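You operate a simulated robot arm through the tools that you are given. There is no shell and no other tool. Be economical: measure what you need, move in short steps, check, and stop when the job is done.

The job below is to be done with a simulated robot arm. You get a single attempt, and the scene is never put back.

Task
Riddle the lumpy sand into the tub, dust the core box and close it.
Fine: tub half full or more; dust before closing, then tighten the clamp; riddle and shaker go back.
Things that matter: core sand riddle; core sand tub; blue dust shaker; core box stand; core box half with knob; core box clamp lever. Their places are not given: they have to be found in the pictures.

Only the result counts: the job must be done as asked and must still hold three seconds after the hand-in. Knocking over, shifting, dropping, spilling or breaking anything else fails it.

Robot
A 7-joint arm with a two-finger parallel gripper, fixed in place. Base frame: the origin is at the foot of the arm, x ahead of it, y to its left, z up; the work surface is at about z = 0.8. Units: m, rad, N and s.
With the tool pointing down near the work surface it reaches from about 0.3 to 0.7 m from the base axis. Its first joint turns from -1.152 to 1.152 rad. Payload 1.57 kg.
The tool frame sits at the grasp point between the pads (the TCP): z along the fingers, y along the line on which they close. The tips reach 0.03 m beyond it. The gripper opens to 0.11 m. The fingers are 0.024 m wide and 0.012 m thick; the gripper's body (0.048 by 0.112 m) begins 0.078 m behind the TCP.
Orientation is told as [roll, pitch, yaw] about the base's x, y, z axes, in that order, counted from this pose: with the fingers straight down and closing along the base's y, the tool's x points along the base's -x, its y along +y and its z along -z.

Tools
- The arm moves only by the tool nudge_tool. Its argument "increments" is a list of rows, each a list of 7 numbers: the shift along the base's x, y, z in m, then the turn, a rotation vector about the base's x, y, z in rad, then the gripper command, from -1 (fully open) to 1 (shut), values between in proportion. In form: [[dx, dy, dz, ax, ay, az, grip], ...]. A call has 1 to 20 rows; each row shifts and turns the commanded pose from where the row before left it. A row lasts 0.2 s, in which the tool goes at most 0.05 m and 0.15 rad; a call with a longer step from one row to the next is refused whole, and so is a gripper value outside its range. Where a pose cannot be reached the arm comes as near as it can. A force on the tool above 50 N (or 10 N above the force at the start of the call, whichever is more), or a blocked arm, ends the call early, and 0.2 s more pass. The fingers move at their own pace (about 0.108 m/s each) and stop on an object; they squeeze with about 36 N. The grip force told is the motor's: it shows also when the fingers shut on nothing. Time passes only in rows, and 0.2 s behind the last, so rows that do not move let the fingers close. It gives the time, the measured TCP pose, the force on the tool (base axes), the opening and the grip force at its end, in the units of the frame above (readings bear some noise).
- Cameras (640 x 400 px; columns grow to the right, rows downward): "scene" is fixed at [0.1801, -0.4035, 1.4062]; the picture's right is [0.61, -0.79, 0.00], its down [-0.43, -0.34, -0.84] and it looks along [0.66, 0.51, -0.55] (base axes); focal length 264 px, centre (320, 200). "wrist" rides on the gripper at [-0.036, 0, -0.08] in the tool frame; the picture's right is [0.00, -1.00, 0.00], its down [0.97, 0.00, -0.24] and it looks along [0.24, 0.00, 0.97] (tool axes); focal length 218 px, centre (320, 200).
- get_image(camera): a new picture of that camera. No time passes.
- pixel_to_xyz(camera, pixels): for up to 12 pixels [column, row] of the newest picture of that camera ("zoom" is the newest enlarged one), the place [x, y, z] in the base frame of the surface seen there, good to about 0.002 m. No time passes.
- inspect(camera, box): a new picture of the part [left, top, right, bottom] of that camera's present view, enlarged. No time passes.
- sign_off(): hands the job in; it is judged then, once.

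Go step by step. Measure first, check grasps and placings, and put right what went wrong. The budget is 80 turns and 54 pictures, counting those below and the enlarged ones. Unless the task says otherwise, let go and move clear before handing in.

The tools are called by a JSON object that holds its "fn" and its "kwargs". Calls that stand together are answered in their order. nudge_tool: Moves the arm, as the interface text tells. Its arguments: {"type":"object","properties":{"increments":{"type":"array","items":{"type":"array","items":{"type":"number"}}}},"required":["increments"]} The other tools are called the same way: get_image (camera) takes a picture; pixel_to_xyz (camera, pixels) gives the place of the surface under pixels of a picture; inspect (camera, box) takes an enlarged picture of a part of a camera's view; sign_off () hands the job in.

At the start:

```text
time: 0.0
position: [0.3925, -0.028, 1.2568]
tool_rot: [0.001, 0.001, -0.001]
ft_force: [-0.6, -0.3, 0.8]
grip_width: 0.1099
gripper_force: 0.0
```

scene: 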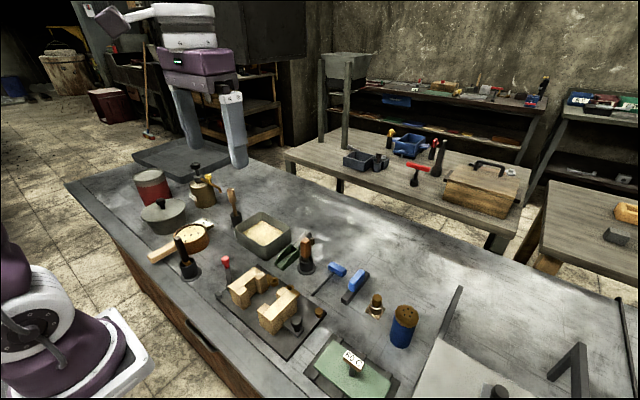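
wrist: 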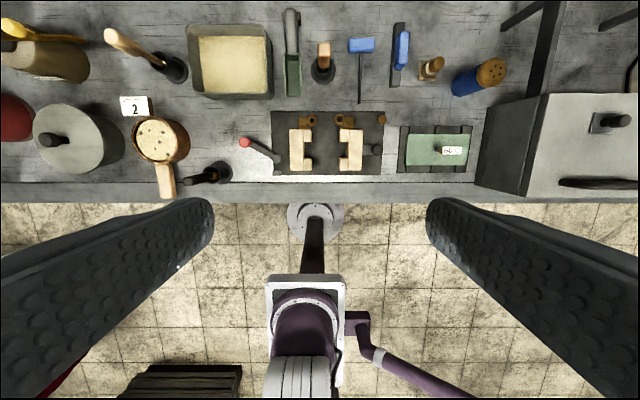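

The wrist view shows the riddle near (160,140), a tub at (230,60), the blue shaker at (480,77), and the core box stand at (328,142) with a red-knobbed lever at (245,142). I'll enlarge these areas first.

{"fn": "inspect", "kwargs": {"camera": "wrist", "box": [220, 80, 400, 192]}}

{"fn": "inspect", "kwargs": {"camera": "scene", "box": [130, 170, 450, 370]}}

{"fn": "pixel_to_xyz", "kwargs": {"camera": "wrist", "pixels": [[160, 140], [133, 140], [188, 140], [160, 118], [164, 170], [167, 195], [230, 65], [190, 28], [272, 95], [465, 82], [491, 71], [245, 142]]}}

{"fn": "pixel_to_xyz", "kwargs": {"camera": "scene", "pixels": [[192, 236], [160, 255], [180, 246], [207, 237], [404, 313], [401, 337], [225, 262], [232, 287], [320, 313], [297, 322], [264, 232], [262, 255]]}}

```text
3.56 times, centred on (310, 136) of wrist
```

zoom: 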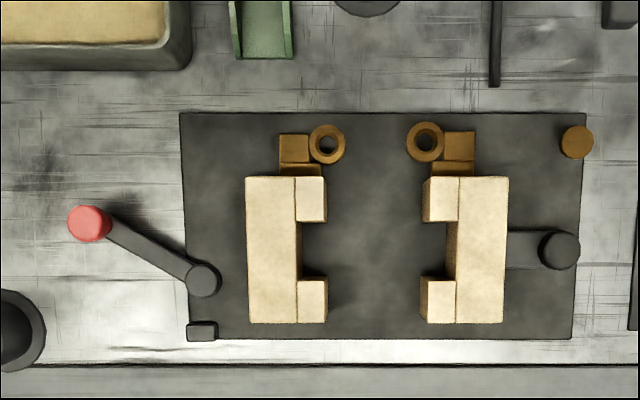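

```text
2.00 times, centred on (290, 270) of scene
```

zoom: 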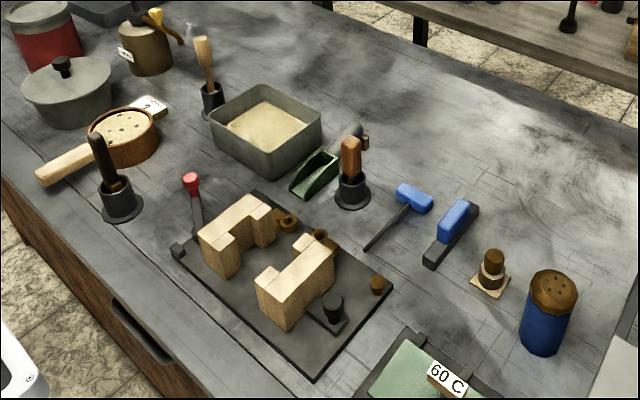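

```text
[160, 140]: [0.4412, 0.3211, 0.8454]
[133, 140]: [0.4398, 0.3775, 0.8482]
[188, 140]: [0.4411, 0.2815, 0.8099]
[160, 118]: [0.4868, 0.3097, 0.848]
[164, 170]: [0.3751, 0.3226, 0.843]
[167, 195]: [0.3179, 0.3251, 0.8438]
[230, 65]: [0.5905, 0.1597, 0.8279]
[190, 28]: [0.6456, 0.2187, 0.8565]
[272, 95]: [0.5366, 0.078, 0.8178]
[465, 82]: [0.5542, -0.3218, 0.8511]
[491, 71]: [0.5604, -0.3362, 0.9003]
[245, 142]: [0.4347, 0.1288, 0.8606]
```

```text
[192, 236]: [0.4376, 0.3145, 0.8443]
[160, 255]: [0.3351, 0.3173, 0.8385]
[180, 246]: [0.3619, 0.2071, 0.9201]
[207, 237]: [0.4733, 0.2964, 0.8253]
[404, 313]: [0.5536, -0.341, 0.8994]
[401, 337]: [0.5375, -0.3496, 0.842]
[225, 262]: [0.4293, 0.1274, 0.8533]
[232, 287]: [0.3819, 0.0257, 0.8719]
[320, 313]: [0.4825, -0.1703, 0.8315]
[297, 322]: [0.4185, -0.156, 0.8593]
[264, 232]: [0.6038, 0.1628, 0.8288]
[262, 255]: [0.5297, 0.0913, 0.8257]
```

The riddle holds the lumpy sand at about (0.44, 0.32), and its handle runs along -x at y≈0.324. I'll move above the handle for a closer view.

{"fn": "nudge_tool", "kwargs": {"increments": [[-0.002, 0.035, -0.02, 0, 0, 0, -0.09], [-0.002, 0.035, -0.02, 0, 0, 0, -0.09], [-0.002, 0.035, -0.02, 0, 0, 0, -0.09], [-0.002, 0.035, -0.02, 0, 0, 0, -0.09], [-0.002, 0.035, -0.02, 0, 0, 0, -0.09], [-0.002, 0.035, -0.02, 0, 0, 0, -0.09], [-0.002, 0.035, -0.02, 0, 0, 0, -0.09], [-0.002, 0.035, -0.02, 0, 0, 0, -0.09], [-0.002, 0.035, -0.02, 0, 0, 0, -0.09], [-0.002, 0.037, -0.02, 0, 0, 0, -0.09], [0, 0, 0, 0, 0, 0, -0.09]]}}

{"fn": "get_image", "kwargs": {"camera": "wrist"}}

{"fn": "pixel_to_xyz", "kwargs": {"camera": "wrist", "pixels": [[320, 200], [320, 240], [320, 270], [300, 240], [340, 240], [320, 300]]}}

```text
time: 2.4
position: [0.3736, 0.3263, 1.0566]
tool_rot: [0.0, -0.002, 0.001]
ft_force: [-0.5, 0.1, 0.2]
grip_width: 0.0598
gripper_force: 0.0
```

```text
49 pictures are left
```

wrist: 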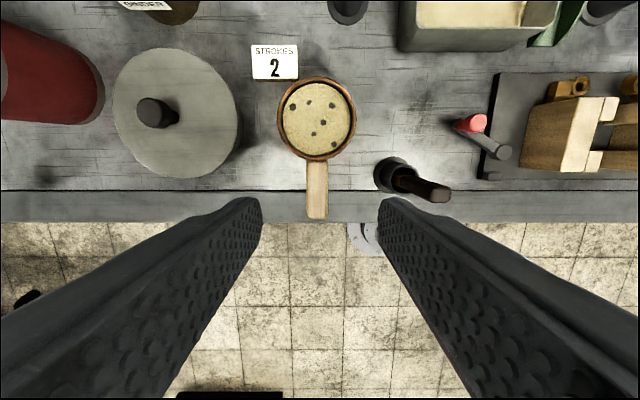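

```text
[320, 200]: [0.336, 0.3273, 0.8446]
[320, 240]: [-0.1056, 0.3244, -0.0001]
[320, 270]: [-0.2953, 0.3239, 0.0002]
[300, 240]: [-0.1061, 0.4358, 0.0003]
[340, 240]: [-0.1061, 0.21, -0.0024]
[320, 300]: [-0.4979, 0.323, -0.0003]
```

The tag by the riddle reads "STROKES 2", so I'll give two strokes and then check. The handle is at (317,160–218), and I'll measure its shape, the riddle and the tub.

{"fn": "pixel_to_xyz", "kwargs": {"camera": "wrist", "pixels": [[317, 165], [317, 190], [317, 215], [308, 190], [326, 190], [317, 120], [280, 120], [355, 120], [317, 80], [317, 157], [402, 180], [440, 193]]}}

{"fn": "inspect", "kwargs": {"camera": "scene", "box": [220, 200, 300, 270]}}

{"fn": "pixel_to_xyz", "kwargs": {"camera": "scene", "pixels": [[236, 229], [262, 212], [291, 235], [268, 260], [264, 232], [275, 236], [250, 236], [262, 245]]}}

```text
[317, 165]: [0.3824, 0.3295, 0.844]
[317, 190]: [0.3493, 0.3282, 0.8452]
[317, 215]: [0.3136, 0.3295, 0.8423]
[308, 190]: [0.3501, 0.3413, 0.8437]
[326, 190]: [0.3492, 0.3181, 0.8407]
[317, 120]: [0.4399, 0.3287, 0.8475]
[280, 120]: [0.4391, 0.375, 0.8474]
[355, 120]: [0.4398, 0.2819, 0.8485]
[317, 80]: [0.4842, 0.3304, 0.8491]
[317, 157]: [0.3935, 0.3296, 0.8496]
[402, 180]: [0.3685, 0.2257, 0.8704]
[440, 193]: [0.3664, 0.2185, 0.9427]
```

```text
5.71 times, centred on (260, 235) of scene
```

zoom: 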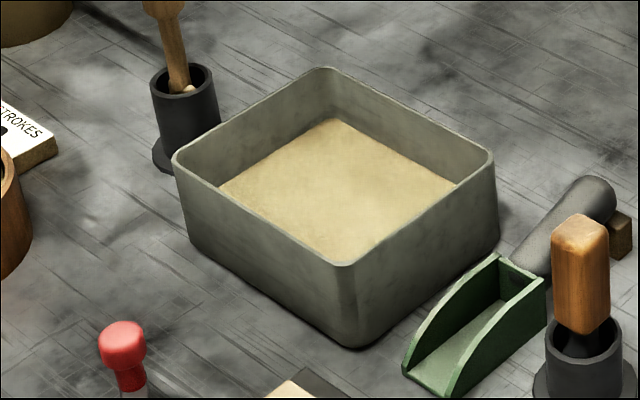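

```text
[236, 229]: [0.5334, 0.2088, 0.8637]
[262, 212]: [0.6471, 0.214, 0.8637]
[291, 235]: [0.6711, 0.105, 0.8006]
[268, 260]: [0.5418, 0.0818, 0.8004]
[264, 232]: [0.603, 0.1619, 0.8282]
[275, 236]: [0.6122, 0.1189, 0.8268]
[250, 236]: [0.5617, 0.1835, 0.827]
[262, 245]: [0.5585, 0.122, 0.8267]
```

The handle axis is at y≈0.329 with its top at z≈0.844. The riddle bowl is centred at (0.4395, 0.329), and the tub spans x 0.53–0.65, y 0.08–0.21 with its rim at 0.864. Next I'll lower and grip the handle at x=0.368.

{"fn": "nudge_tool", "kwargs": {"increments": [[-0.0056, 0.0027, -0.04, 0, 0, 0, -0.09], [0, 0, -0.04, 0, 0, 0, -0.09], [0, 0, -0.04, 0, 0, 0, -0.09], [0, 0, -0.04, 0, 0, 0, -0.09], [0, 0, -0.03, 0, 0, 0, -0.09], [0, 0, -0.02, 0, 0, 0, -0.09], [0, 0, -0.0106, 0, 0, 0, -0.09], [0, 0, 0, 0, 0, 0, -0.09], [0, 0, 0, 0, 0, 0, 1], [0, 0, 0, 0, 0, 0, 1], [0, 0, 0, 0, 0, 0, 1]]}}

{"fn": "get_image", "kwargs": {"camera": "wrist"}}

```text
time: 4.8
position: [0.3667, 0.3271, 0.8377]
tool_rot: [0.001, 0.001, 0.001]
ft_force: [0.4, 1.3, 0.1]
grip_width: 0.0299
gripper_force: 36.0
```

```text
47 pictures are left
```

wrist: 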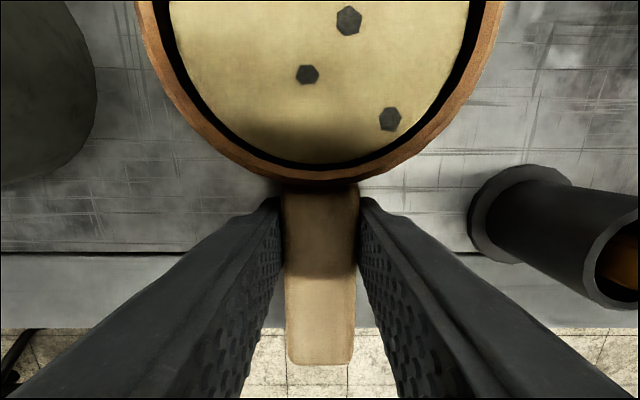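

The handle is gripped, with the opening at 0.030 and the force at 36 N. Next I'll lift it smoothly.

{"fn": "nudge_tool", "kwargs": {"increments": [[0, 0, 0.01, 0, 0, 0, 1], [0, 0, 0.015, 0, 0, 0, 1], [0, 0, 0.02, 0, 0, 0, 1], [0, 0, 0.02, 0, 0, 0, 1], [0, 0, 0.02, 0, 0, 0, 1], [0, 0, 0.02, 0, 0, 0, 1], [0, 0, 0.02, 0, 0, 0, 1], [0, 0, 0.02, 0, 0, 0, 1], [0, 0, 0.02, 0, 0, 0, 1], [0, 0, 0.015, 0, 0, 0, 1], [0, 0, 0.01, 0, 0, 0, 1], [0, 0, 0, 0, 0, 0, 1]]}}

{"fn": "get_image", "kwargs": {"camera": "scene"}}

```text
time: 7.4
position: [0.3673, 0.3258, 1.0283]
tool_rot: [-0.002, 0.0, 0.0]
ft_force: [0.4, -0.5, -5.2]
grip_width: 0.0297
gripper_force: 35.9
```

```text
46 pictures are left
```

scene: 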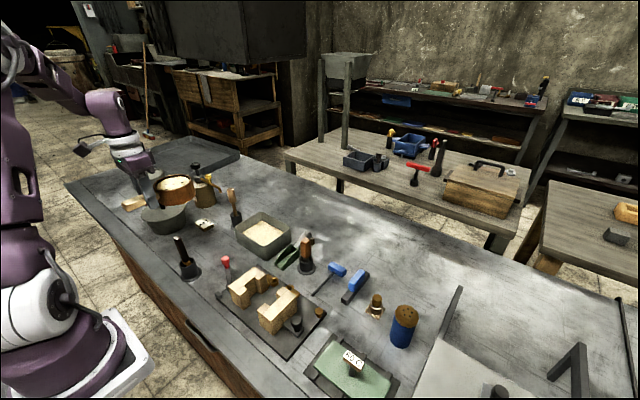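

The riddle is lifted and level, carrying about 5 N. Next I'll move it smoothly so the bowl is over the tub centre.

{"fn": "nudge_tool", "kwargs": {"increments": [[0.006, -0.007, 0, 0, 0, 0, 1], [0.012, -0.014, 0, 0, 0, 0, 1], [0.012, -0.014, 0, 0, 0, 0, 1], [0.012, -0.014, 0, 0, 0, 0, 1], [0.012, -0.014, 0, 0, 0, 0, 1], [0.012, -0.014, 0, 0, 0, 0, 1], [0.012, -0.014, 0, 0, 0, 0, 1], [0.012, -0.014, 0, 0, 0, 0, 1], [0.012, -0.014, 0, 0, 0, 0, 1], [0.012, -0.014, 0, 0, 0, 0, 1], [0.012, -0.014, 0, 0, 0, 0, 1], [0.012, -0.014, 0, 0, 0, 0, 1], [0.012, -0.014, 0, 0, 0, 0, 1], [0.006, -0.007, 0, 0, 0, 0, 1], [0, 0, -0.015, 0, 0, 0, 1], [0, 0, -0.02, 0, 0, 0, 1], [0, 0, -0.02, 0, 0, 0, 1], [0, 0, -0.02, 0, 0, 0, 1], [0, 0, -0.01, 0, 0, 0, 1], [0, 0, 0, 0, 0, 0, 1]]}}

{"fn": "inspect", "kwargs": {"camera": "scene", "box": [180, 160, 340, 280]}}

{"fn": "get_image", "kwargs": {"camera": "wrist"}}

```text
time: 11.6
position: [0.5224, 0.1455, 0.9423]
tool_rot: [0.0, 0.0, -0.001]
ft_force: [0.4, 0.4, -4.1]
grip_width: 0.0297
gripper_force: 35.9
```

```text
3.33 times, centred on (260, 220) of scene
```

zoom: 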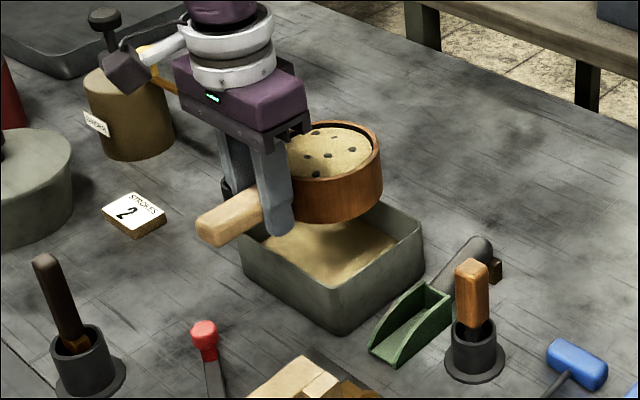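

```text
44 pictures are left
```

wrist: 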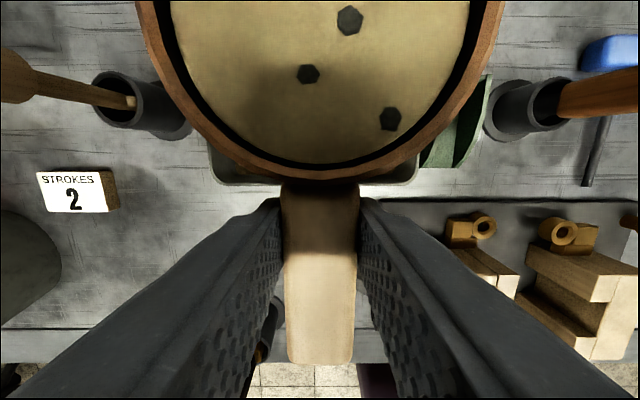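

The bowl is over the tub at (0.594, 0.146). Next I'll lower it slightly and make two short side-to-side strokes.

{"fn": "nudge_tool", "kwargs": {"increments": [[0, 0, -0.012, 0, 0, 0, 1], [-0.002, 0, -0.012, 0, 0, 0, 1], [0, 0, 0, 0, 0, 0, 1], [0, 0.02, 0, 0, 0, 0, 1], [0, -0.04, 0, 0, 0, 0, 1], [0, 0.04, 0, 0, 0, 0, 1], [0, -0.04, 0, 0, 0, 0, 1], [0, 0.02, 0, 0, 0, 0, 1], [0, 0, 0, 0, 0, 0, 1], [0, 0, 0, 0, 0, 0, 1]]}}

{"fn": "inspect", "kwargs": {"camera": "scene", "box": [180, 160, 340, 280]}}

{"fn": "pixel_to_xyz", "kwargs": {"camera": "scene", "pixels": [[260, 240], [268, 242], [266, 203], [276, 207]]}}

```text
time: 13.8
position: [0.5225, 0.1443, 0.916]
tool_rot: [0.0, 0.0, 0.001]
ft_force: [0.6, 0.4, -3.8]
grip_width: 0.03
gripper_force: 36.1
```

```text
3.33 times, centred on (260, 220) of scene
```

zoom: 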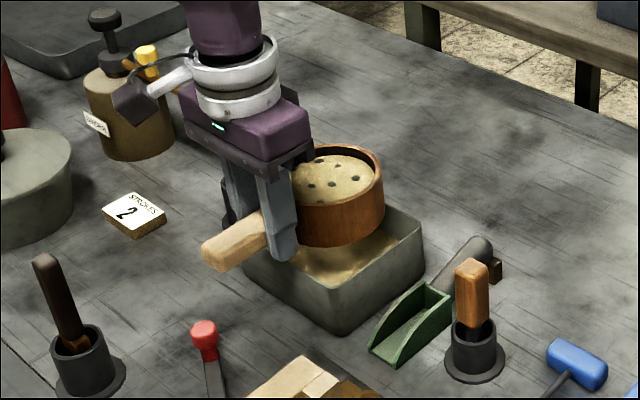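

```text
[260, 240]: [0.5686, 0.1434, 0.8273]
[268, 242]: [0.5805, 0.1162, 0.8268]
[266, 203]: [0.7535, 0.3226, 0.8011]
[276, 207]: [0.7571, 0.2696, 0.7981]
```

The sand in the riddle seems to sit lower, but the tub level still reads about 0.827. I'll check it from the wrist.

{"fn": "get_image", "kwargs": {"camera": "wrist"}}

{"fn": "pixel_to_xyz", "kwargs": {"camera": "wrist", "pixels": [[320, 60], [250, 60], [390, 60], [320, 175]]}}

{"fn": "inspect", "kwargs": {"camera": "scene", "box": [230, 190, 300, 250]}}

{"fn": "pixel_to_xyz", "kwargs": {"camera": "zoom", "pixels": [[320, 60], [320, 50], [280, 80], [260, 320], [380, 320], [330, 350], [220, 310]]}}

```text
42 pictures are left
```

wrist: 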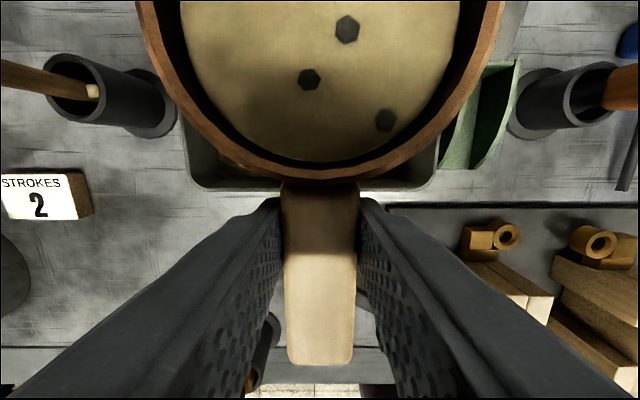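

```text
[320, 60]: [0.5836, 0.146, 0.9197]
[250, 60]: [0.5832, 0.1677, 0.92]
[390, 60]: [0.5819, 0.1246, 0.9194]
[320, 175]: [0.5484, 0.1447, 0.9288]
```

```text
6.67 times, centred on (265, 220) of scene
```

zoom: 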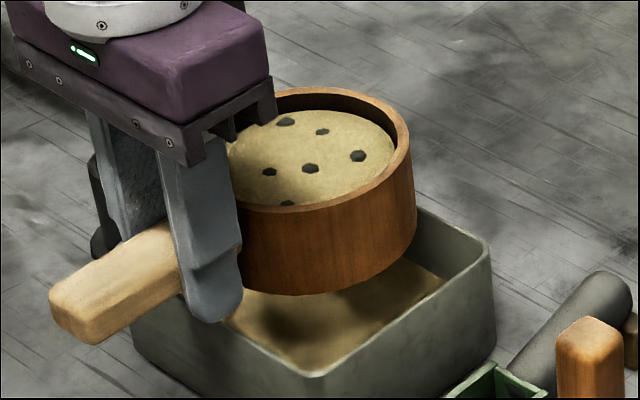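

```text
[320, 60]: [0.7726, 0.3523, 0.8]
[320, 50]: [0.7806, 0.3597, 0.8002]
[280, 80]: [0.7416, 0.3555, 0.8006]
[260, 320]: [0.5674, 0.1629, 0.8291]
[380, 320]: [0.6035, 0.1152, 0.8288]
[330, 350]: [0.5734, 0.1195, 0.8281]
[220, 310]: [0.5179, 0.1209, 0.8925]
```

The riddle sand has dropped about 6 mm against its rim, and the tub has risen to about 0.829. Half of the 0.803–0.864 depth is about 0.834, so I'll do more strokes.

{"fn": "nudge_tool", "kwargs": {"increments": [[0, 0.02, 0, 0, 0, 0, 1], [0, -0.04, 0, 0, 0, 0, 1], [0, 0.04, 0, 0, 0, 0, 1], [0, -0.04, 0, 0, 0, 0, 1], [0, 0.04, 0, 0, 0, 0, 1], [0, -0.04, 0, 0, 0, 0, 1], [0, 0.04, 0, 0, 0, 0, 1], [0, -0.04, 0, 0, 0, 0, 1], [0, 0.02, 0, 0, 0, 0, 1], [0, 0, 0, 0, 0, 0, 1], [0, 0, 0, 0, 0, 0, 1]]}}

{"fn": "get_image", "kwargs": {"camera": "wrist"}}

{"fn": "pixel_to_xyz", "kwargs": {"camera": "wrist", "pixels": [[320, 60], [270, 60], [370, 60], [320, 175]]}}

{"fn": "inspect", "kwargs": {"camera": "scene", "box": [230, 190, 300, 250]}}

{"fn": "pixel_to_xyz", "kwargs": {"camera": "zoom", "pixels": [[260, 315], [380, 310], [330, 350], [400, 280], [300, 330]]}}

```text
time: 16.2
position: [0.5215, 0.1437, 0.9198]
tool_rot: [0.0, 0.001, -0.002]
ft_force: [0.0, -0.4, -3.2]
grip_width: 0.0295
gripper_force: 36.2
```

```text
40 pictures are left
```

wrist: 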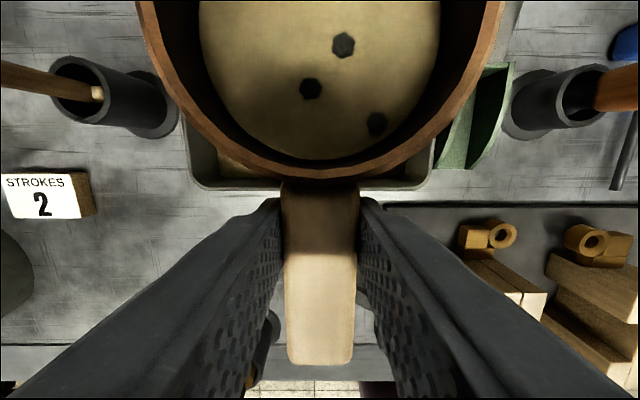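

```text
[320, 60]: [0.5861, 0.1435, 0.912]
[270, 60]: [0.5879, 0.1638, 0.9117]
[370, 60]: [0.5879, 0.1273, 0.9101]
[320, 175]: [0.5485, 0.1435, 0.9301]
```

```text
6.67 times, centred on (265, 220) of scene
```

zoom: 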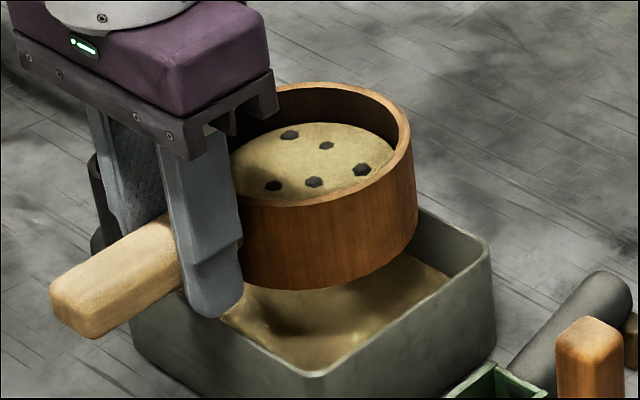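

```text
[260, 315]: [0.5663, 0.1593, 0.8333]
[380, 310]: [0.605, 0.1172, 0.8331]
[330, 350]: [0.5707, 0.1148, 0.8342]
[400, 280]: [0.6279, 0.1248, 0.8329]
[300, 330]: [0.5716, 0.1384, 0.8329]
```

The tub level is now about 0.833, and fine sand remains in the riddle. I'll carry on with more strokes.

{"fn": "nudge_tool", "kwargs": {"increments": [[0, 0.02, 0, 0, 0, 0, 1], [0, -0.04, 0, 0, 0, 0, 1], [0, 0.04, 0, 0, 0, 0, 1], [0, -0.04, 0, 0, 0, 0, 1], [0, 0.04, 0, 0, 0, 0, 1], [0, -0.04, 0, 0, 0, 0, 1], [0, 0.04, 0, 0, 0, 0, 1], [0, -0.04, 0, 0, 0, 0, 1], [0, 0.04, 0, 0, 0, 0, 1], [0, -0.04, 0, 0, 0, 0, 1], [0, 0.04, 0, 0, 0, 0, 1], [0, -0.04, 0, 0, 0, 0, 1], [0, 0.04, 0, 0, 0, 0, 1], [0, -0.04, 0, 0, 0, 0, 1], [0, 0.04, 0, 0, 0, 0, 1], [0, -0.04, 0, 0, 0, 0, 1], [0, 0.02, 0, 0, 0, 0, 1], [0, 0, 0, 0, 0, 0, 1], [0, 0, 0, 0, 0, 0, 1]]}}

{"fn": "get_image", "kwargs": {"camera": "wrist"}}

{"fn": "pixel_to_xyz", "kwargs": {"camera": "wrist", "pixels": [[320, 60], [270, 60], [370, 60], [320, 175]]}}

{"fn": "inspect", "kwargs": {"camera": "scene", "box": [230, 190, 300, 250]}}

{"fn": "pixel_to_xyz", "kwargs": {"camera": "zoom", "pixels": [[260, 315], [380, 310], [330, 350], [400, 280], [300, 330]]}}

```text
time: 20.2
position: [0.521, 0.1456, 0.9183]
tool_rot: [-0.001, -0.001, -0.001]
ft_force: [0.4, 0.2, -2.2]
grip_width: 0.0299
gripper_force: 35.8
```

```text
38 pictures are left
```

wrist: 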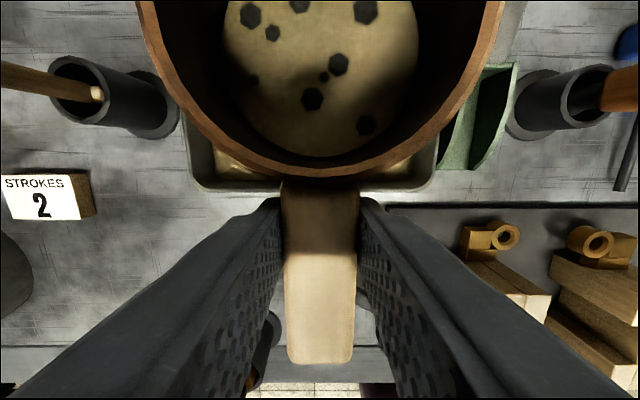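

```text
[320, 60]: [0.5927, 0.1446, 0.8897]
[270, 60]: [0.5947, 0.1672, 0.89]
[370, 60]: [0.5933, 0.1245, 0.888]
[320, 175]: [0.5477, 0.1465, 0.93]
```

```text
6.67 times, centred on (265, 220) of scene
```

zoom: 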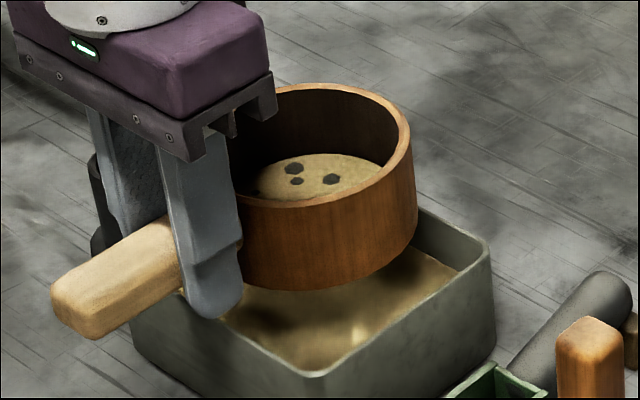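

```text
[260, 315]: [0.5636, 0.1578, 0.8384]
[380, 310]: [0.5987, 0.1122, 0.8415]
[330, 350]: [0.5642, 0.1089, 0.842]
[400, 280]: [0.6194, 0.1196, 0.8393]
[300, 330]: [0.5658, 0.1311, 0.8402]
```

The tub is now past half at about 0.840, and only a thin layer is left in the riddle. One more round should clear it so nothing falls on the way back.

{"fn": "nudge_tool", "kwargs": {"increments": [[0, 0.02, 0, 0, 0, 0, 1], [0, -0.04, 0, 0, 0, 0, 1], [0, 0.04, 0, 0, 0, 0, 1], [0, -0.04, 0, 0, 0, 0, 1], [0, 0.04, 0, 0, 0, 0, 1], [0, -0.04, 0, 0, 0, 0, 1], [0, 0.04, 0, 0, 0, 0, 1], [0, -0.04, 0, 0, 0, 0, 1], [0, 0.04, 0, 0, 0, 0, 1], [0, -0.04, 0, 0, 0, 0, 1], [0, 0.04, 0, 0, 0, 0, 1], [0, -0.04, 0, 0, 0, 0, 1], [0, 0.04, 0, 0, 0, 0, 1], [0, -0.04, 0, 0, 0, 0, 1], [0, 0.04, 0, 0, 0, 0, 1], [0, -0.04, 0, 0, 0, 0, 1], [0, 0.02, 0, 0, 0, 0, 1], [0, 0, 0, 0, 0, 0, 1], [0, 0, 0, 0, 0, 0, 1]]}}

{"fn": "get_image", "kwargs": {"camera": "wrist"}}

{"fn": "pixel_to_xyz", "kwargs": {"camera": "wrist", "pixels": [[320, 60], [270, 60], [370, 60], [320, 175], [210, 170]]}}

```text
time: 24.2
position: [0.5215, 0.1454, 0.9172]
tool_rot: [0.001, -0.001, 0.0]
ft_force: [0.2, 0.3, -1.5]
grip_width: 0.0296
gripper_force: 35.6
```

```text
36 pictures are left
```

wrist: 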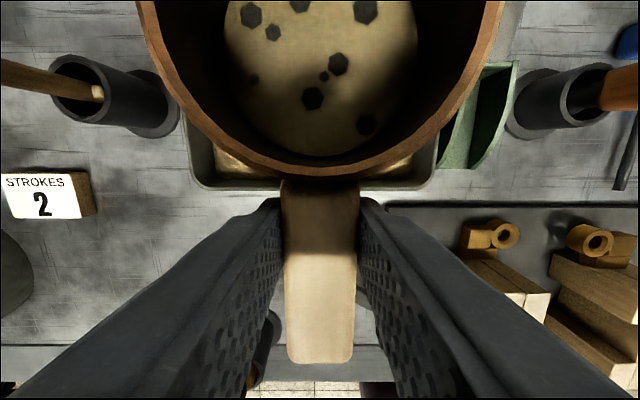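

```text
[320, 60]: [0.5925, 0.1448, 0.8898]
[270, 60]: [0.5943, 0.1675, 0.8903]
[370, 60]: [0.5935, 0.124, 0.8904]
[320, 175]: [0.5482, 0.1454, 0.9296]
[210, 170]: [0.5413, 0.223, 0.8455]
```

The level is unchanged, so only lumps are left and the riddling is finished. Next I'll lift and take the riddle back along the same path.

{"fn": "nudge_tool", "kwargs": {"increments": [[0, 0, 0.02, 0, 0, 0, 1], [0, 0, 0.03, 0, 0, 0, 1], [0, 0, 0.03, 0, 0, 0, 1], [0, 0, 0.029, 0, 0, 0, 1], [-0.012, 0.014, 0, 0, 0, 0, 1], [-0.02, 0.024, 0, 0, 0, 0, 1], [-0.02, 0.024, 0, 0, 0, 0, 1], [-0.02, 0.024, 0, 0, 0, 0, 1], [-0.02, 0.024, 0, 0, 0, 0, 1], [-0.02, 0.024, 0, 0, 0, 0, 1], [-0.02, 0.024, 0, 0, 0, 0, 1], [-0.012, 0.014, 0, 0, 0, 0, 1], [-0.01, 0.01, 0, 0, 0, 0, 1], [0, 0, 0, 0, 0, 0, 1], [0, 0, -0.03, 0, 0, 0, 1], [0, 0, -0.03, 0, 0, 0, 1], [0, 0, -0.03, 0, 0, 0, 1], [0, 0, -0.03, 0, 0, 0, 1], [0, 0, 0, 0, 0, 0, 1]]}}

{"fn": "get_image", "kwargs": {"camera": "wrist"}}

```text
time: 28.2
position: [0.3688, 0.3279, 0.9067]
tool_rot: [0.002, 0.002, 0.0]
ft_force: [0.1, -0.3, -2.6]
grip_width: 0.0297
gripper_force: 36.2
```

```text
35 pictures are left
```

wrist: 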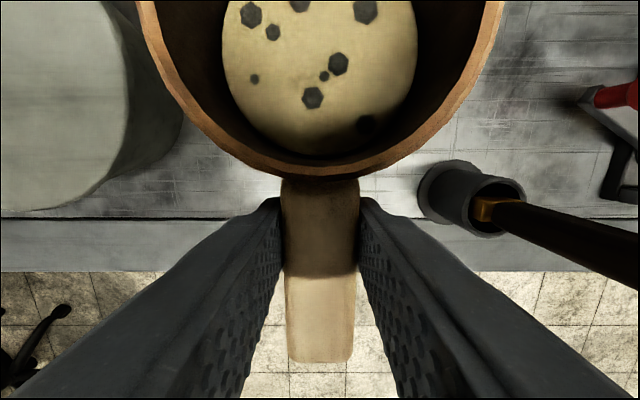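

The riddle is above its original spot. Next I'll lower it and release.

{"fn": "nudge_tool", "kwargs": {"increments": [[0, 0, -0.025, 0, 0, 0, 1], [0, 0, -0.02, 0, 0, 0, 1], [0, 0, -0.015, 0, 0, 0, 1], [0, 0, -0.008, 0, 0, 0, 1], [0, 0, 0, 0, 0, 0, 1], [0, 0, 0, 0, 0, 0, 1]]}}

```text
time: 29.6
position: [0.367, 0.3276, 0.8386]
tool_rot: [0.002, 0.0, 0.0]
ft_force: [-0.6, 0.1, -2.0]
grip_width: 0.0296
gripper_force: 36.1
```

{"fn": "nudge_tool", "kwargs": {"increments": [[0, 0, -0.0015, 0, 0, 0, 1], [0, 0, 0, 0, 0, 0, 0.2], [0, 0, 0, 0, 0, 0, 0], [0, 0, 0, 0, 0, 0, -0.1], [0, 0, 0.02, 0, 0, 0, -0.1], [0, 0, 0.04, 0, 0, 0, -0.1], [0, 0, 0.05, 0, 0, 0, -0.1], [0, 0, 0.05, 0, 0, 0, -0.1], [0, 0, 0.04, 0, 0, 0, -0.1], [0, 0, 0, 0, 0, 0, -0.1]]}}

{"fn": "get_image", "kwargs": {"camera": "wrist"}}

{"fn": "pixel_to_xyz", "kwargs": {"camera": "wrist", "pixels": [[317, 190], [280, 120], [355, 120]]}}

```text
time: 31.8
position: [0.3661, 0.3263, 1.0397]
tool_rot: [0.001, 0.0, 0.002]
ft_force: [-0.6, -0.4, 0.1]
grip_width: 0.0604
gripper_force: 0.1
```

```text
34 pictures are left
```

wrist: 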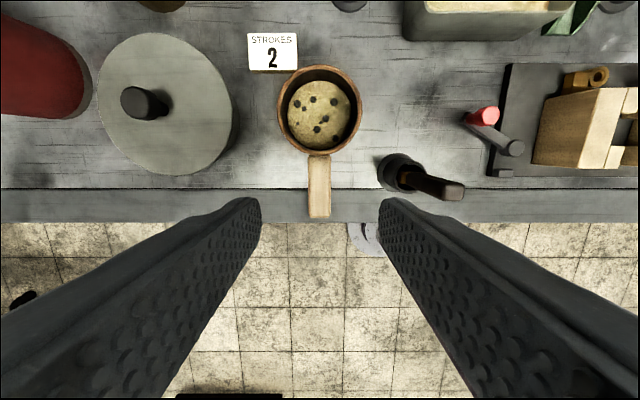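

```text
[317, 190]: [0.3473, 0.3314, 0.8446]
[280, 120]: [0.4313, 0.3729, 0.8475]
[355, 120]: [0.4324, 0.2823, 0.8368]
```

The riddle is back in place. Next I'll move over the core box for a close look on the way to the shaker.

{"fn": "nudge_tool", "kwargs": {"increments": [[0, 0, 0.04, 0, 0, 0, -0.1], [0.004, -0.04, 0.01, 0, 0, 0, -0.1], [0.004, -0.04, 0, 0, 0, 0, -0.1], [0.004, -0.04, 0, 0, 0, 0, -0.1], [0.004, -0.04, 0, 0, 0, 0, -0.1], [0.004, -0.04, 0, 0, 0, 0, -0.1], [0.004, -0.04, 0, 0, 0, 0, -0.1], [0.004, -0.04, 0, 0, 0, 0, -0.1], [0.004, -0.04, 0, 0, 0, 0, -0.1], [0.002, -0.036, 0, 0, 0, 0, -0.1], [0, 0, 0, 0, 0, 0, -0.1]]}}

{"fn": "inspect", "kwargs": {"camera": "wrist", "box": [200, 50, 440, 200]}}

{"fn": "pixel_to_xyz", "kwargs": {"camera": "wrist", "pixels": [[320, 130], [330, 130], [290, 130], [350, 130]]}}

```text
time: 34.2
position: [0.4, -0.0303, 1.0882]
tool_rot: [0.0, -0.001, 0.0]
ft_force: [-0.2, 0.2, -0.1]
grip_width: 0.0604
gripper_force: 0.0
```

```text
2.67 times, centred on (320, 125) of wrist
```

zoom: 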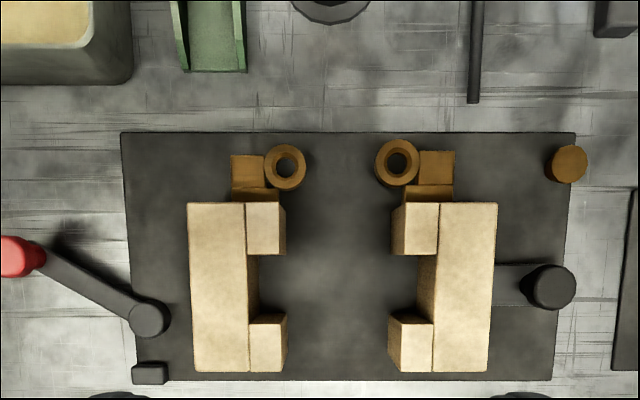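

```text
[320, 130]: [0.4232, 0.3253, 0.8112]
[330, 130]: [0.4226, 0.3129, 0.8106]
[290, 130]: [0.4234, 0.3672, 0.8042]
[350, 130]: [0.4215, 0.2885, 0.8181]
```

The two halves face each other, with ring lugs at the back and a knob on the right-hand half. I'll measure the box from this zoom.

{"fn": "pixel_to_xyz", "kwargs": {"camera": "zoom", "pixels": [[285, 150], [397, 145], [566, 160], [550, 285], [284, 350], [395, 345], [190, 300], [490, 300], [150, 315], [18, 255], [150, 370], [515, 285]]}}

{"fn": "pixel_to_xyz", "kwargs": {"camera": "zoom", "pixels": [[260, 210], [420, 210], [470, 280], [215, 280], [340, 280], [100, 290], [60, 265], [286, 183], [397, 183], [255, 165], [430, 165]]}}

{"fn": "inspect", "kwargs": {"camera": "scene", "box": [205, 245, 335, 365]}}

```text
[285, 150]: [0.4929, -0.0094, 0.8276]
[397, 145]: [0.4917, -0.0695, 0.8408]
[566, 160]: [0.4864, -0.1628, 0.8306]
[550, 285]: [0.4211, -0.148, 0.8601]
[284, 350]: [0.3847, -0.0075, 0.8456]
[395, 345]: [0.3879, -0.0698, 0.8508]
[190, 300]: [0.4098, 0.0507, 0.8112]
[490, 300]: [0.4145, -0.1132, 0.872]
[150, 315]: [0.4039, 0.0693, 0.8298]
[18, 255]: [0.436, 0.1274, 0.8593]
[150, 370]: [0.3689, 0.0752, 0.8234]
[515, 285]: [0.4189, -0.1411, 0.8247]
```

```text
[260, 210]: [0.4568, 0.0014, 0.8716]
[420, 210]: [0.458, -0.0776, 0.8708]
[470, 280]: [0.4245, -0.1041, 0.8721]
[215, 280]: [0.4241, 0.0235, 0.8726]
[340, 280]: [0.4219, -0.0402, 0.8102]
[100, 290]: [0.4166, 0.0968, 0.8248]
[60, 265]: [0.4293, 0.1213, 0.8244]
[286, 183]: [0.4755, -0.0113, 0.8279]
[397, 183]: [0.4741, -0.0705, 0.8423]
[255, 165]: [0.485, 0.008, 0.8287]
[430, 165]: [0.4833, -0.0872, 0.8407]
```

```text
3.33 times, centred on (270, 305) of scene
```

zoom: 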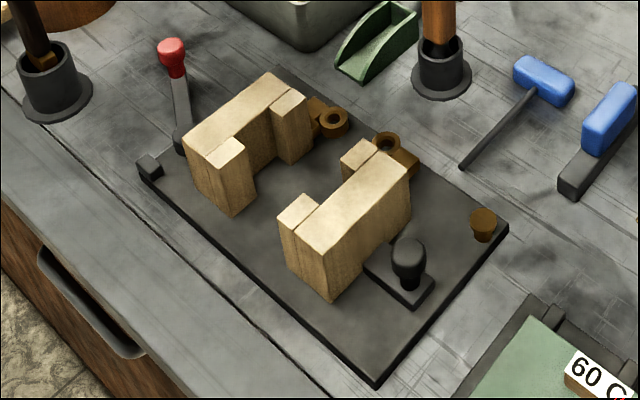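

The lugs stack (left top at z .828, right at .841), so the right half slides +y by about 0.05–0.06. Its knob is at (0.421, -0.148, 0.860). The lever pivots at (0.404, 0.069), its red end is at (0.436, 0.127), and a stop block is at (0.369, 0.075). Next I'll look at the shaker.

{"fn": "nudge_tool", "kwargs": {"increments": [[0.008, -0.035, 0.01, 0, 0, 0, -1], [0.008, -0.035, 0.01, 0, 0, 0, -1], [0.008, -0.035, 0.01, 0, 0, 0, -1], [0.008, -0.035, 0.01, 0, 0, 0, -1], [0.008, -0.035, 0.01, 0, 0, 0, -1], [0.008, -0.035, 0.01, 0, 0, 0, -1], [0.008, -0.035, 0.01, 0, 0, 0, -1], [0.008, -0.035, 0.01, 0, 0, 0, -1], [0, 0, 0, 0, 0, 0, -1]]}}

{"fn": "get_image", "kwargs": {"camera": "wrist"}}

{"fn": "inspect", "kwargs": {"camera": "scene", "box": [310, 250, 470, 400]}}

```text
time: 36.2
position: [0.4637, -0.3104, 1.1676]
tool_rot: [0.0, 0.0, 0.002]
ft_force: [0.0, -0.5, 0.2]
grip_width: 0.1099
gripper_force: 0.0
```

```text
31 pictures are left
```

wrist: 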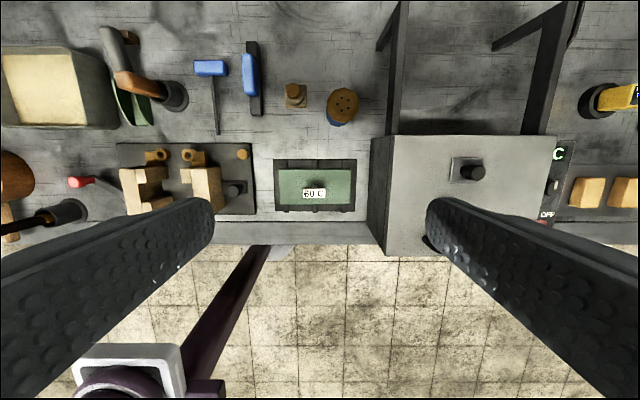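

```text
2.67 times, centred on (390, 325) of scene
```

zoom: 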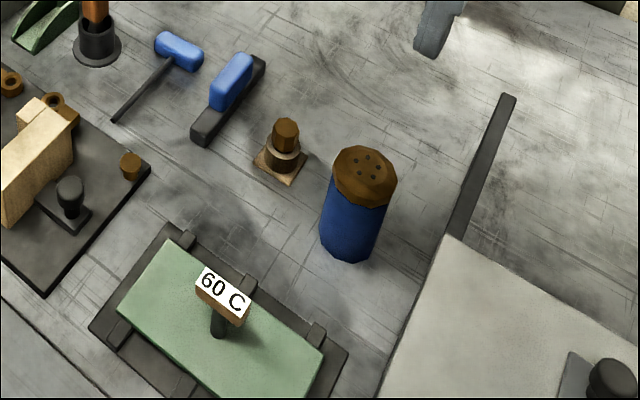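

The shaker stands at (342,105), with an oven-like box to its right and the "60 C" block in front. I'll measure the clearances.

{"fn": "pixel_to_xyz", "kwargs": {"camera": "wrist", "pixels": [[342, 102], [328, 100], [357, 100], [342, 89], [340, 124], [388, 140], [372, 200], [316, 193], [297, 95], [398, 50], [387, 105], [357, 165]]}}

{"fn": "pixel_to_xyz", "kwargs": {"camera": "zoom", "pixels": [[365, 175], [345, 250], [325, 225], [380, 235], [355, 210], [395, 190]]}}

```text
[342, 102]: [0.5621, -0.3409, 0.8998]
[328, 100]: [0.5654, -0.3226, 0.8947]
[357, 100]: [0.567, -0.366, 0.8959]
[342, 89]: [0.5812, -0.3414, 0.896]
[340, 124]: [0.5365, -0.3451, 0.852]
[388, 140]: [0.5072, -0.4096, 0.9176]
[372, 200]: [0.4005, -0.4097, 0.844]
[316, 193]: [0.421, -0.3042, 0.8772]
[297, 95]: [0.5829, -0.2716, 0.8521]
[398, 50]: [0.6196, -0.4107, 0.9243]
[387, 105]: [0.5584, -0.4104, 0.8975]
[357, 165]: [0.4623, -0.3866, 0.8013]
```

```text
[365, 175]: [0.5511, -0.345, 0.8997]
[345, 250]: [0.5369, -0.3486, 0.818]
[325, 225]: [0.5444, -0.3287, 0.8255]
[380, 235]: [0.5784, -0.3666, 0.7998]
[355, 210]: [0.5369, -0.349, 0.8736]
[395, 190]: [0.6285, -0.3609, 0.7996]
```

The shaker axis is at (0.5605, -0.344), radius about 0.0235, z 0.80–0.90, and the oven wall is at y=-0.41. I'll grasp it with the tool pointing radially and 45° down, so that rolling the tool can invert it later. First I'll turn the tool while it is still high.

{"fn": "nudge_tool", "kwargs": {"increments": [[0, 0.005, 0, 0, 0, -0.136, -0.36], [0, 0.005, 0, 0, 0, -0.136, -0.36], [0, 0.005, 0, 0, 0, -0.136, -0.36], [0.006, 0.006, 0, 0, 0, -0.137, -0.36], [0, 0, 0, -0.068, -0.1117, 0, -0.36], [0, 0, 0, -0.068, -0.1117, 0, -0.36], [0, 0, 0, -0.068, -0.1117, 0, -0.36], [0, 0, 0, -0.068, -0.1117, 0, -0.36], [0, 0, 0, -0.068, -0.1117, 0, -0.36], [0, 0, 0, -0.068, -0.1117, 0, -0.36], [0, 0, 0, 0, 0, 0, -0.36], [0, 0, 0, 0, 0, 0, -0.36]]}}

{"fn": "get_image", "kwargs": {"camera": "wrist"}}

```text
time: 38.8
position: [0.4706, -0.2871, 1.1678]
tool_rot: [-0.004, -0.785, -0.543]
ft_force: [-0.5, 0.2, -0.2]
grip_width: 0.0746
gripper_force: 0.0
```

```text
29 pictures are left
```

wrist: 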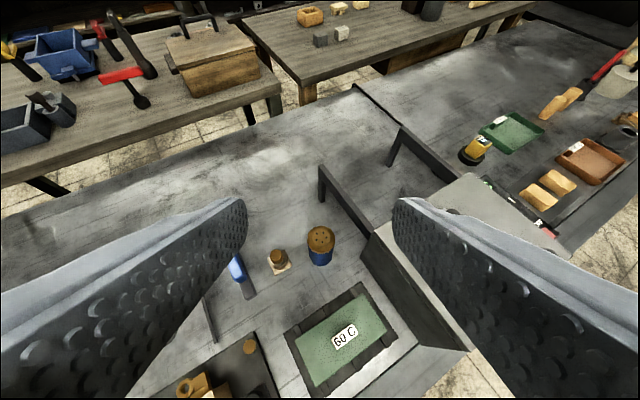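

The orientation is as planned and the shaker is centred at (320,243). Next I'll go down to the standoff and then in along the tool axis, stopping short for a check.

{"fn": "nudge_tool", "kwargs": {"increments": [[0, 0, -0.04, 0, 0, 0, -0.36], [0, 0, -0.04, 0, 0, 0, -0.36], [0, 0, -0.04, 0, 0, 0, -0.36], [0, 0, -0.04, 0, 0, 0, -0.36], [0, 0, -0.042, 0, 0, 0, -0.36], [0.0121, -0.0074, -0.0141, 0, 0, 0, -0.36], [0.0121, -0.0074, -0.0141, 0, 0, 0, -0.36], [0.0121, -0.0074, -0.0141, 0, 0, 0, -0.36], [0, 0, 0, 0, 0, 0, -0.36]]}}

{"fn": "get_image", "kwargs": {"camera": "wrist"}}

{"fn": "inspect", "kwargs": {"camera": "scene", "box": [310, 220, 500, 370]}}

```text
time: 40.8
position: [0.5064, -0.3098, 0.9234]
tool_rot: [-0.003, -0.785, -0.544]
ft_force: [0.6, -0.1, 0.2]
grip_width: 0.0748
gripper_force: 0.1
```

```text
28 pictures are left
```

wrist: 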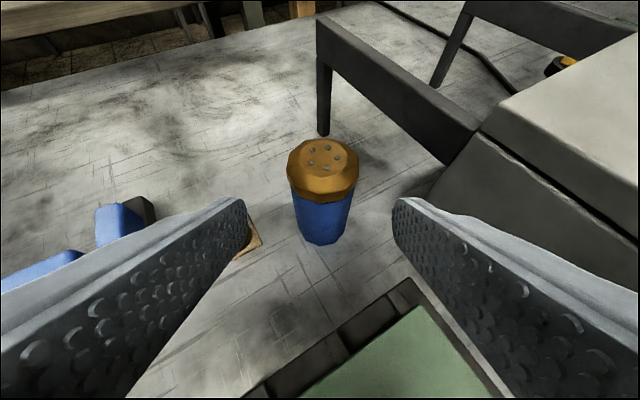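

```text
2.67 times, centred on (405, 295) of scene
```

zoom: 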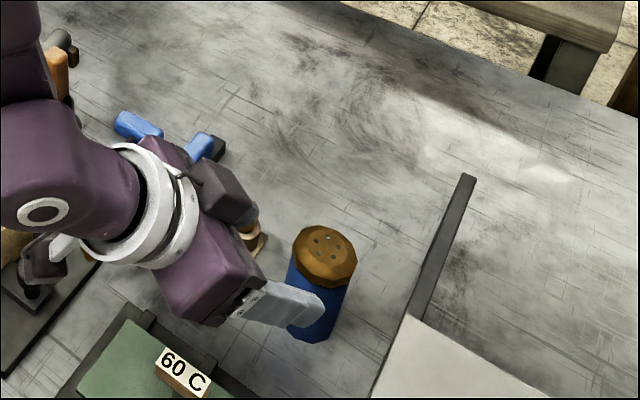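

The shaker is centred between the fingers. Next I'll advance the last 0.09 m and close.

{"fn": "nudge_tool", "kwargs": {"increments": [[0.0121, -0.0074, -0.0141, 0, 0, 0, -0.36], [0.0121, -0.0074, -0.0141, 0, 0, 0, -0.36], [0.0121, -0.0074, -0.0141, 0, 0, 0, -0.36], [0.0121, -0.0078, -0.0141, 0, 0, 0, -0.36], [0.0058, -0.004, -0.008, 0, 0, 0, -0.36], [0, 0, 0, 0, 0, 0, -0.36], [0, 0, 0, 0, 0, 0, 1], [0, 0, 0, 0, 0, 0, 1], [0, 0, 0, 0, 0, 0, 1]]}}

{"fn": "get_image", "kwargs": {"camera": "wrist"}}

```text
time: 42.8
position: [0.5615, -0.3443, 0.8583]
tool_rot: [-0.003, -0.784, -0.544]
ft_force: [1.2, -0.3, 0.9]
grip_width: 0.047
gripper_force: 36.1
```

```text
26 pictures are left
```

wrist: 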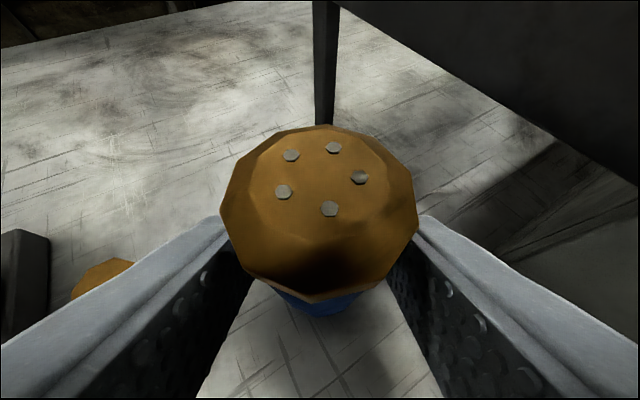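

The shaker is gripped, with the opening at 0.047. Next I'll lift it straight up and carry it upright to above the core box.

{"fn": "nudge_tool", "kwargs": {"increments": [[0, 0, 0.015, 0, 0, 0, 1], [0, 0, 0.03, 0, 0, 0, 1], [0, 0, 0.035, 0, 0, 0, 1], [0, 0, 0.035, 0, 0, 0, 1], [0, 0, 0.035, 0, 0, 0, 1], [0, 0, 0.035, 0, 0, 0, 1], [0, 0, 0.015, 0, 0, 0, 1], [-0.007, 0.0154, 0, 0, 0, 0, 1], [-0.014, 0.0307, 0, 0, 0, 0, 1], [-0.014, 0.0307, 0, 0, 0, 0, 1], [-0.014, 0.0307, 0, 0, 0, 0, 1], [-0.014, 0.0307, 0, 0, 0, 0, 1], [-0.014, 0.0307, 0, 0, 0, 0, 1], [-0.014, 0.0307, 0, 0, 0, 0, 1], [-0.014, 0.0307, 0, 0, 0, 0, 1], [-0.014, 0.0307, 0, 0, 0, 0, 1], [-0.014, 0.0307, 0, 0, 0, 0, 1], [-0.007, 0.0153, 0, 0, 0, 0, 1], [0, 0, 0, 0, 0, 0, 1]]}}

{"fn": "get_image", "kwargs": {"camera": "scene"}}

```text
time: 46.8
position: [0.4217, -0.0373, 1.0593]
tool_rot: [-0.004, -0.784, -0.543]
ft_force: [0.4, -0.1, -1.6]
grip_width: 0.047
gripper_force: 35.5
```

```text
25 pictures are left
```

scene: 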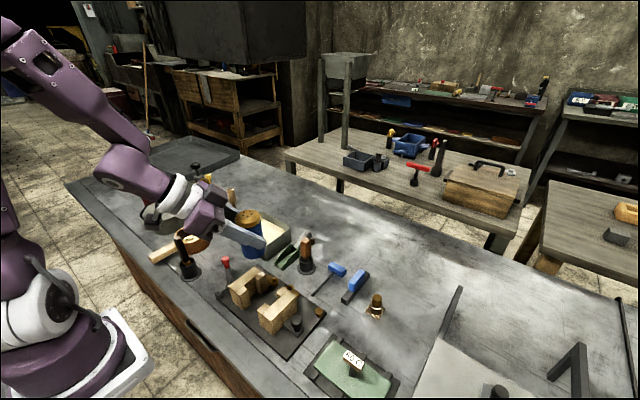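

The shaker is upright above the box. Next I'll roll the tool about its own axis, checking halfway that the pose tracks.

{"fn": "nudge_tool", "kwargs": {"increments": [[0, 0, 0, -0.0888, 0.0541, 0.104, 1], [0, 0, 0, -0.0888, 0.0541, 0.104, 1], [0, 0, 0, -0.0888, 0.0541, 0.104, 1], [0, 0, 0, -0.0888, 0.0541, 0.104, 1], [0, 0, 0, -0.0888, 0.0541, 0.104, 1], [0, 0, 0, -0.0888, 0.0541, 0.104, 1], [0, 0, 0, -0.0888, 0.0541, 0.104, 1], [0, 0, 0, -0.0888, 0.0541, 0.104, 1], [0, 0, 0, -0.0888, 0.0541, 0.104, 1], [0, 0, 0, -0.0888, 0.0541, 0.104, 1], [0, 0, 0, 0, 0, 0, 1]]}}

```text
time: 49.2
position: [0.4216, -0.0373, 1.0594]
tool_rot: [-0.784, -0.067, 0.958]
ft_force: [0.9, -0.5, -1.6]
grip_width: 0.0468
gripper_force: 35.5
```

It is tracking. Next I'll do the rest of the roll.

{"fn": "nudge_tool", "kwargs": {"increments": [[0, 0, 0, -0.0841, 0.0513, 0.0985, 1], [0, 0, 0, -0.0841, 0.0513, 0.0985, 1], [0, 0, 0, -0.0841, 0.0513, 0.0985, 1], [0, 0, 0, -0.0841, 0.0513, 0.0985, 1], [0, 0, 0, -0.0841, 0.0513, 0.0985, 1], [0, 0, 0, -0.0841, 0.0513, 0.0985, 1], [0, 0, 0, -0.0841, 0.0513, 0.0985, 1], [0, 0, 0, -0.0841, 0.0513, 0.0985, 1], [0, 0, 0, -0.0841, 0.0513, 0.0985, 1], [0, 0, 0, -0.0841, 0.0513, 0.0985, 1], [0, 0, 0, -0.0841, 0.0513, 0.0985, 1], [0, 0, 0, -0.0841, 0.0513, 0.0985, 1], [0, 0, 0, 0, 0, 0, 1]]}}

{"fn": "inspect", "kwargs": {"camera": "scene", "box": [160, 170, 340, 350]}}

```text
time: 52.0
position: [0.4354, -0.0453, 1.037]
tool_rot: [-0.027, 0.785, 2.556]
ft_force: [-0.3, -0.6, -1.6]
grip_width: 0.0468
gripper_force: 35.9
out of reach, approached as far as the arm can: row 7, 8, 9, 10, 11, 12
```

```text
2.22 times, centred on (250, 260) of scene
```

zoom: 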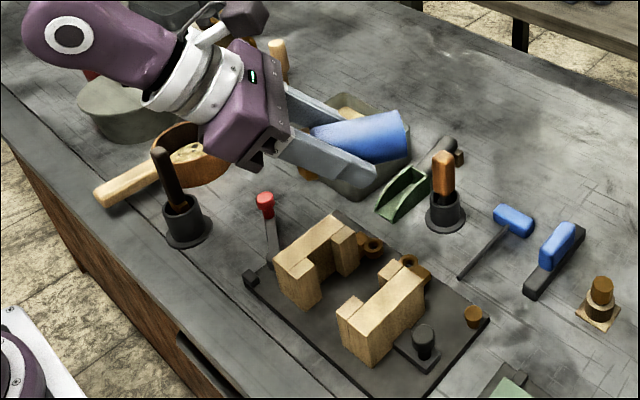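

The roll is done to within 1–2 cm of reach, and the shaker now lies horizontal with its holes facing back. Next I'll pitch the tool up toward level to invert it.

{"fn": "nudge_tool", "kwargs": {"increments": [[0, 0, 0, 0.0624, 0.1025, 0, 1], [0, 0, 0, 0.0624, 0.1025, 0, 1], [0, 0, 0, 0.0624, 0.1025, 0, 1], [0, 0, 0, 0.0624, 0.1025, 0, 1], [0, 0, 0, 0.0624, 0.1025, 0, 1], [0, 0, 0, 0, 0, 0, 1]]}}

{"fn": "inspect", "kwargs": {"camera": "scene", "box": [160, 170, 340, 350]}}

```text
time: 53.4
position: [0.4367, -0.0465, 1.0386]
tool_rot: [-0.001, 0.245, 2.598]
ft_force: [-0.2, -0.1, -1.4]
grip_width: 0.0471
gripper_force: 35.1
out of reach, approached as far as the arm can: row 1
```

```text
2.22 times, centred on (250, 260) of scene
```

zoom: 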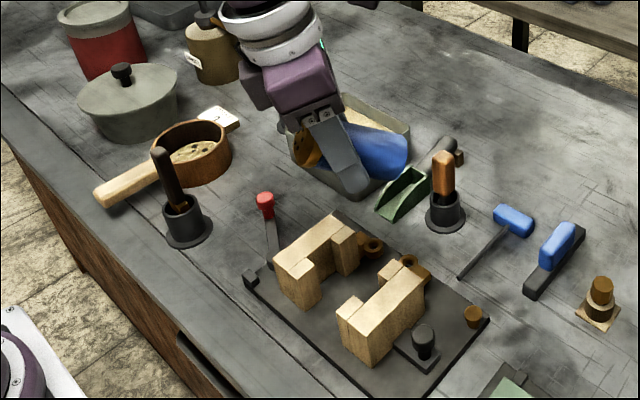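

The pitch reading of 0.245 shows I turned the wrong way, so the tool steepened. Next I'll reverse it and go on past toward level.

{"fn": "nudge_tool", "kwargs": {"increments": [[0, 0, 0, -0.0624, -0.1025, 0, 1], [0, 0, 0, -0.0624, -0.1025, 0, 1], [0, 0, 0, -0.0624, -0.1025, 0, 1], [0, 0, 0, -0.0624, -0.1025, 0, 1], [0, 0, 0, -0.0624, -0.1025, 0, 1], [0, 0, 0, -0.0624, -0.1025, 0, 1], [0, 0, 0, -0.0624, -0.1025, 0, 1], [0, 0, 0, -0.0624, -0.1025, 0, 1], [0, 0, 0, -0.0624, -0.1025, 0, 1], [0, 0, 0, -0.0624, -0.1025, 0, 1], [0, 0, 0, 0, 0, 0, 1]]}}

{"fn": "inspect", "kwargs": {"camera": "scene", "box": [160, 170, 340, 350]}}

```text
time: 55.8
position: [0.4444, -0.0436, 1.0458]
tool_rot: [-0.017, 0.823, 2.597]
ft_force: [0.0, -0.3, -2.0]
grip_width: 0.0467
gripper_force: 36.0
out of reach, approached as far as the arm can: row 4, 6, 7, 8, 9, 10
```

```text
2.22 times, centred on (250, 260) of scene
```

zoom: 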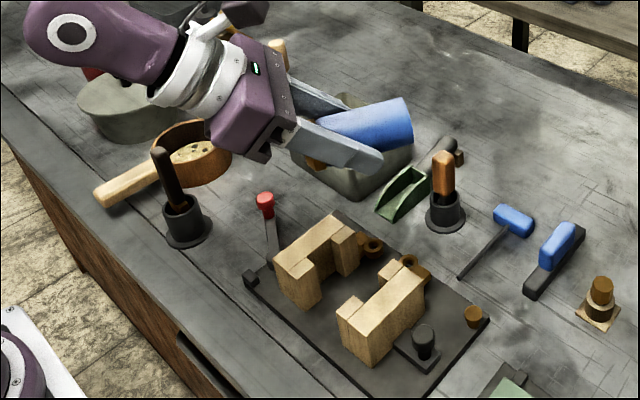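

The pitch stalls at 0.82, apparently because the last joint is at its limit in this roll direction. Rolling the other way should have room, so I'll roll back first.

{"fn": "nudge_tool", "kwargs": {"increments": [[0, 0, 0, 0.0909, -0.0551, -0.0986, 1], [0, 0, 0, 0.0909, -0.0551, -0.0986, 1], [0, 0, 0, 0.0909, -0.0551, -0.0986, 1], [0, 0, 0, 0.0909, -0.0551, -0.0986, 1], [0, 0, 0, 0.0909, -0.0551, -0.0986, 1], [0, 0, 0, 0.0909, -0.0551, -0.0986, 1], [0, 0, 0, 0.0909, -0.0551, -0.0986, 1], [0, 0, 0, 0.0909, -0.0551, -0.0986, 1], [0, 0, 0, 0.0909, -0.0551, -0.0986, 1], [0, 0, 0, 0.0909, -0.0551, -0.0986, 1], [0, 0, 0, 0.0909, -0.0551, -0.0986, 1], [0, 0, 0, 0.0909, -0.0551, -0.0986, 1], [0, 0, 0, 0.0909, -0.0551, -0.0986, 1], [0, 0, 0, 0.0909, -0.0551, -0.0986, 1], [0, 0, 0, 0.0909, -0.0551, -0.0986, 1], [0, 0, 0, 0.0909, -0.0551, -0.0986, 1], [0, 0, 0, 0.0909, -0.0551, -0.0986, 1], [0, 0, 0, 0.0909, -0.0551, -0.0986, 1], [0, 0, 0, 0.0909, -0.0551, -0.0986, 1], [0, 0, 0, 0, 0, 0, 1]]}}

```text
time: 60.0
position: [0.4456, -0.0443, 1.0459]
tool_rot: [-0.402, -0.747, -0.009]
ft_force: [0.9, -0.3, -1.9]
grip_width: 0.0468
gripper_force: 35.6
```

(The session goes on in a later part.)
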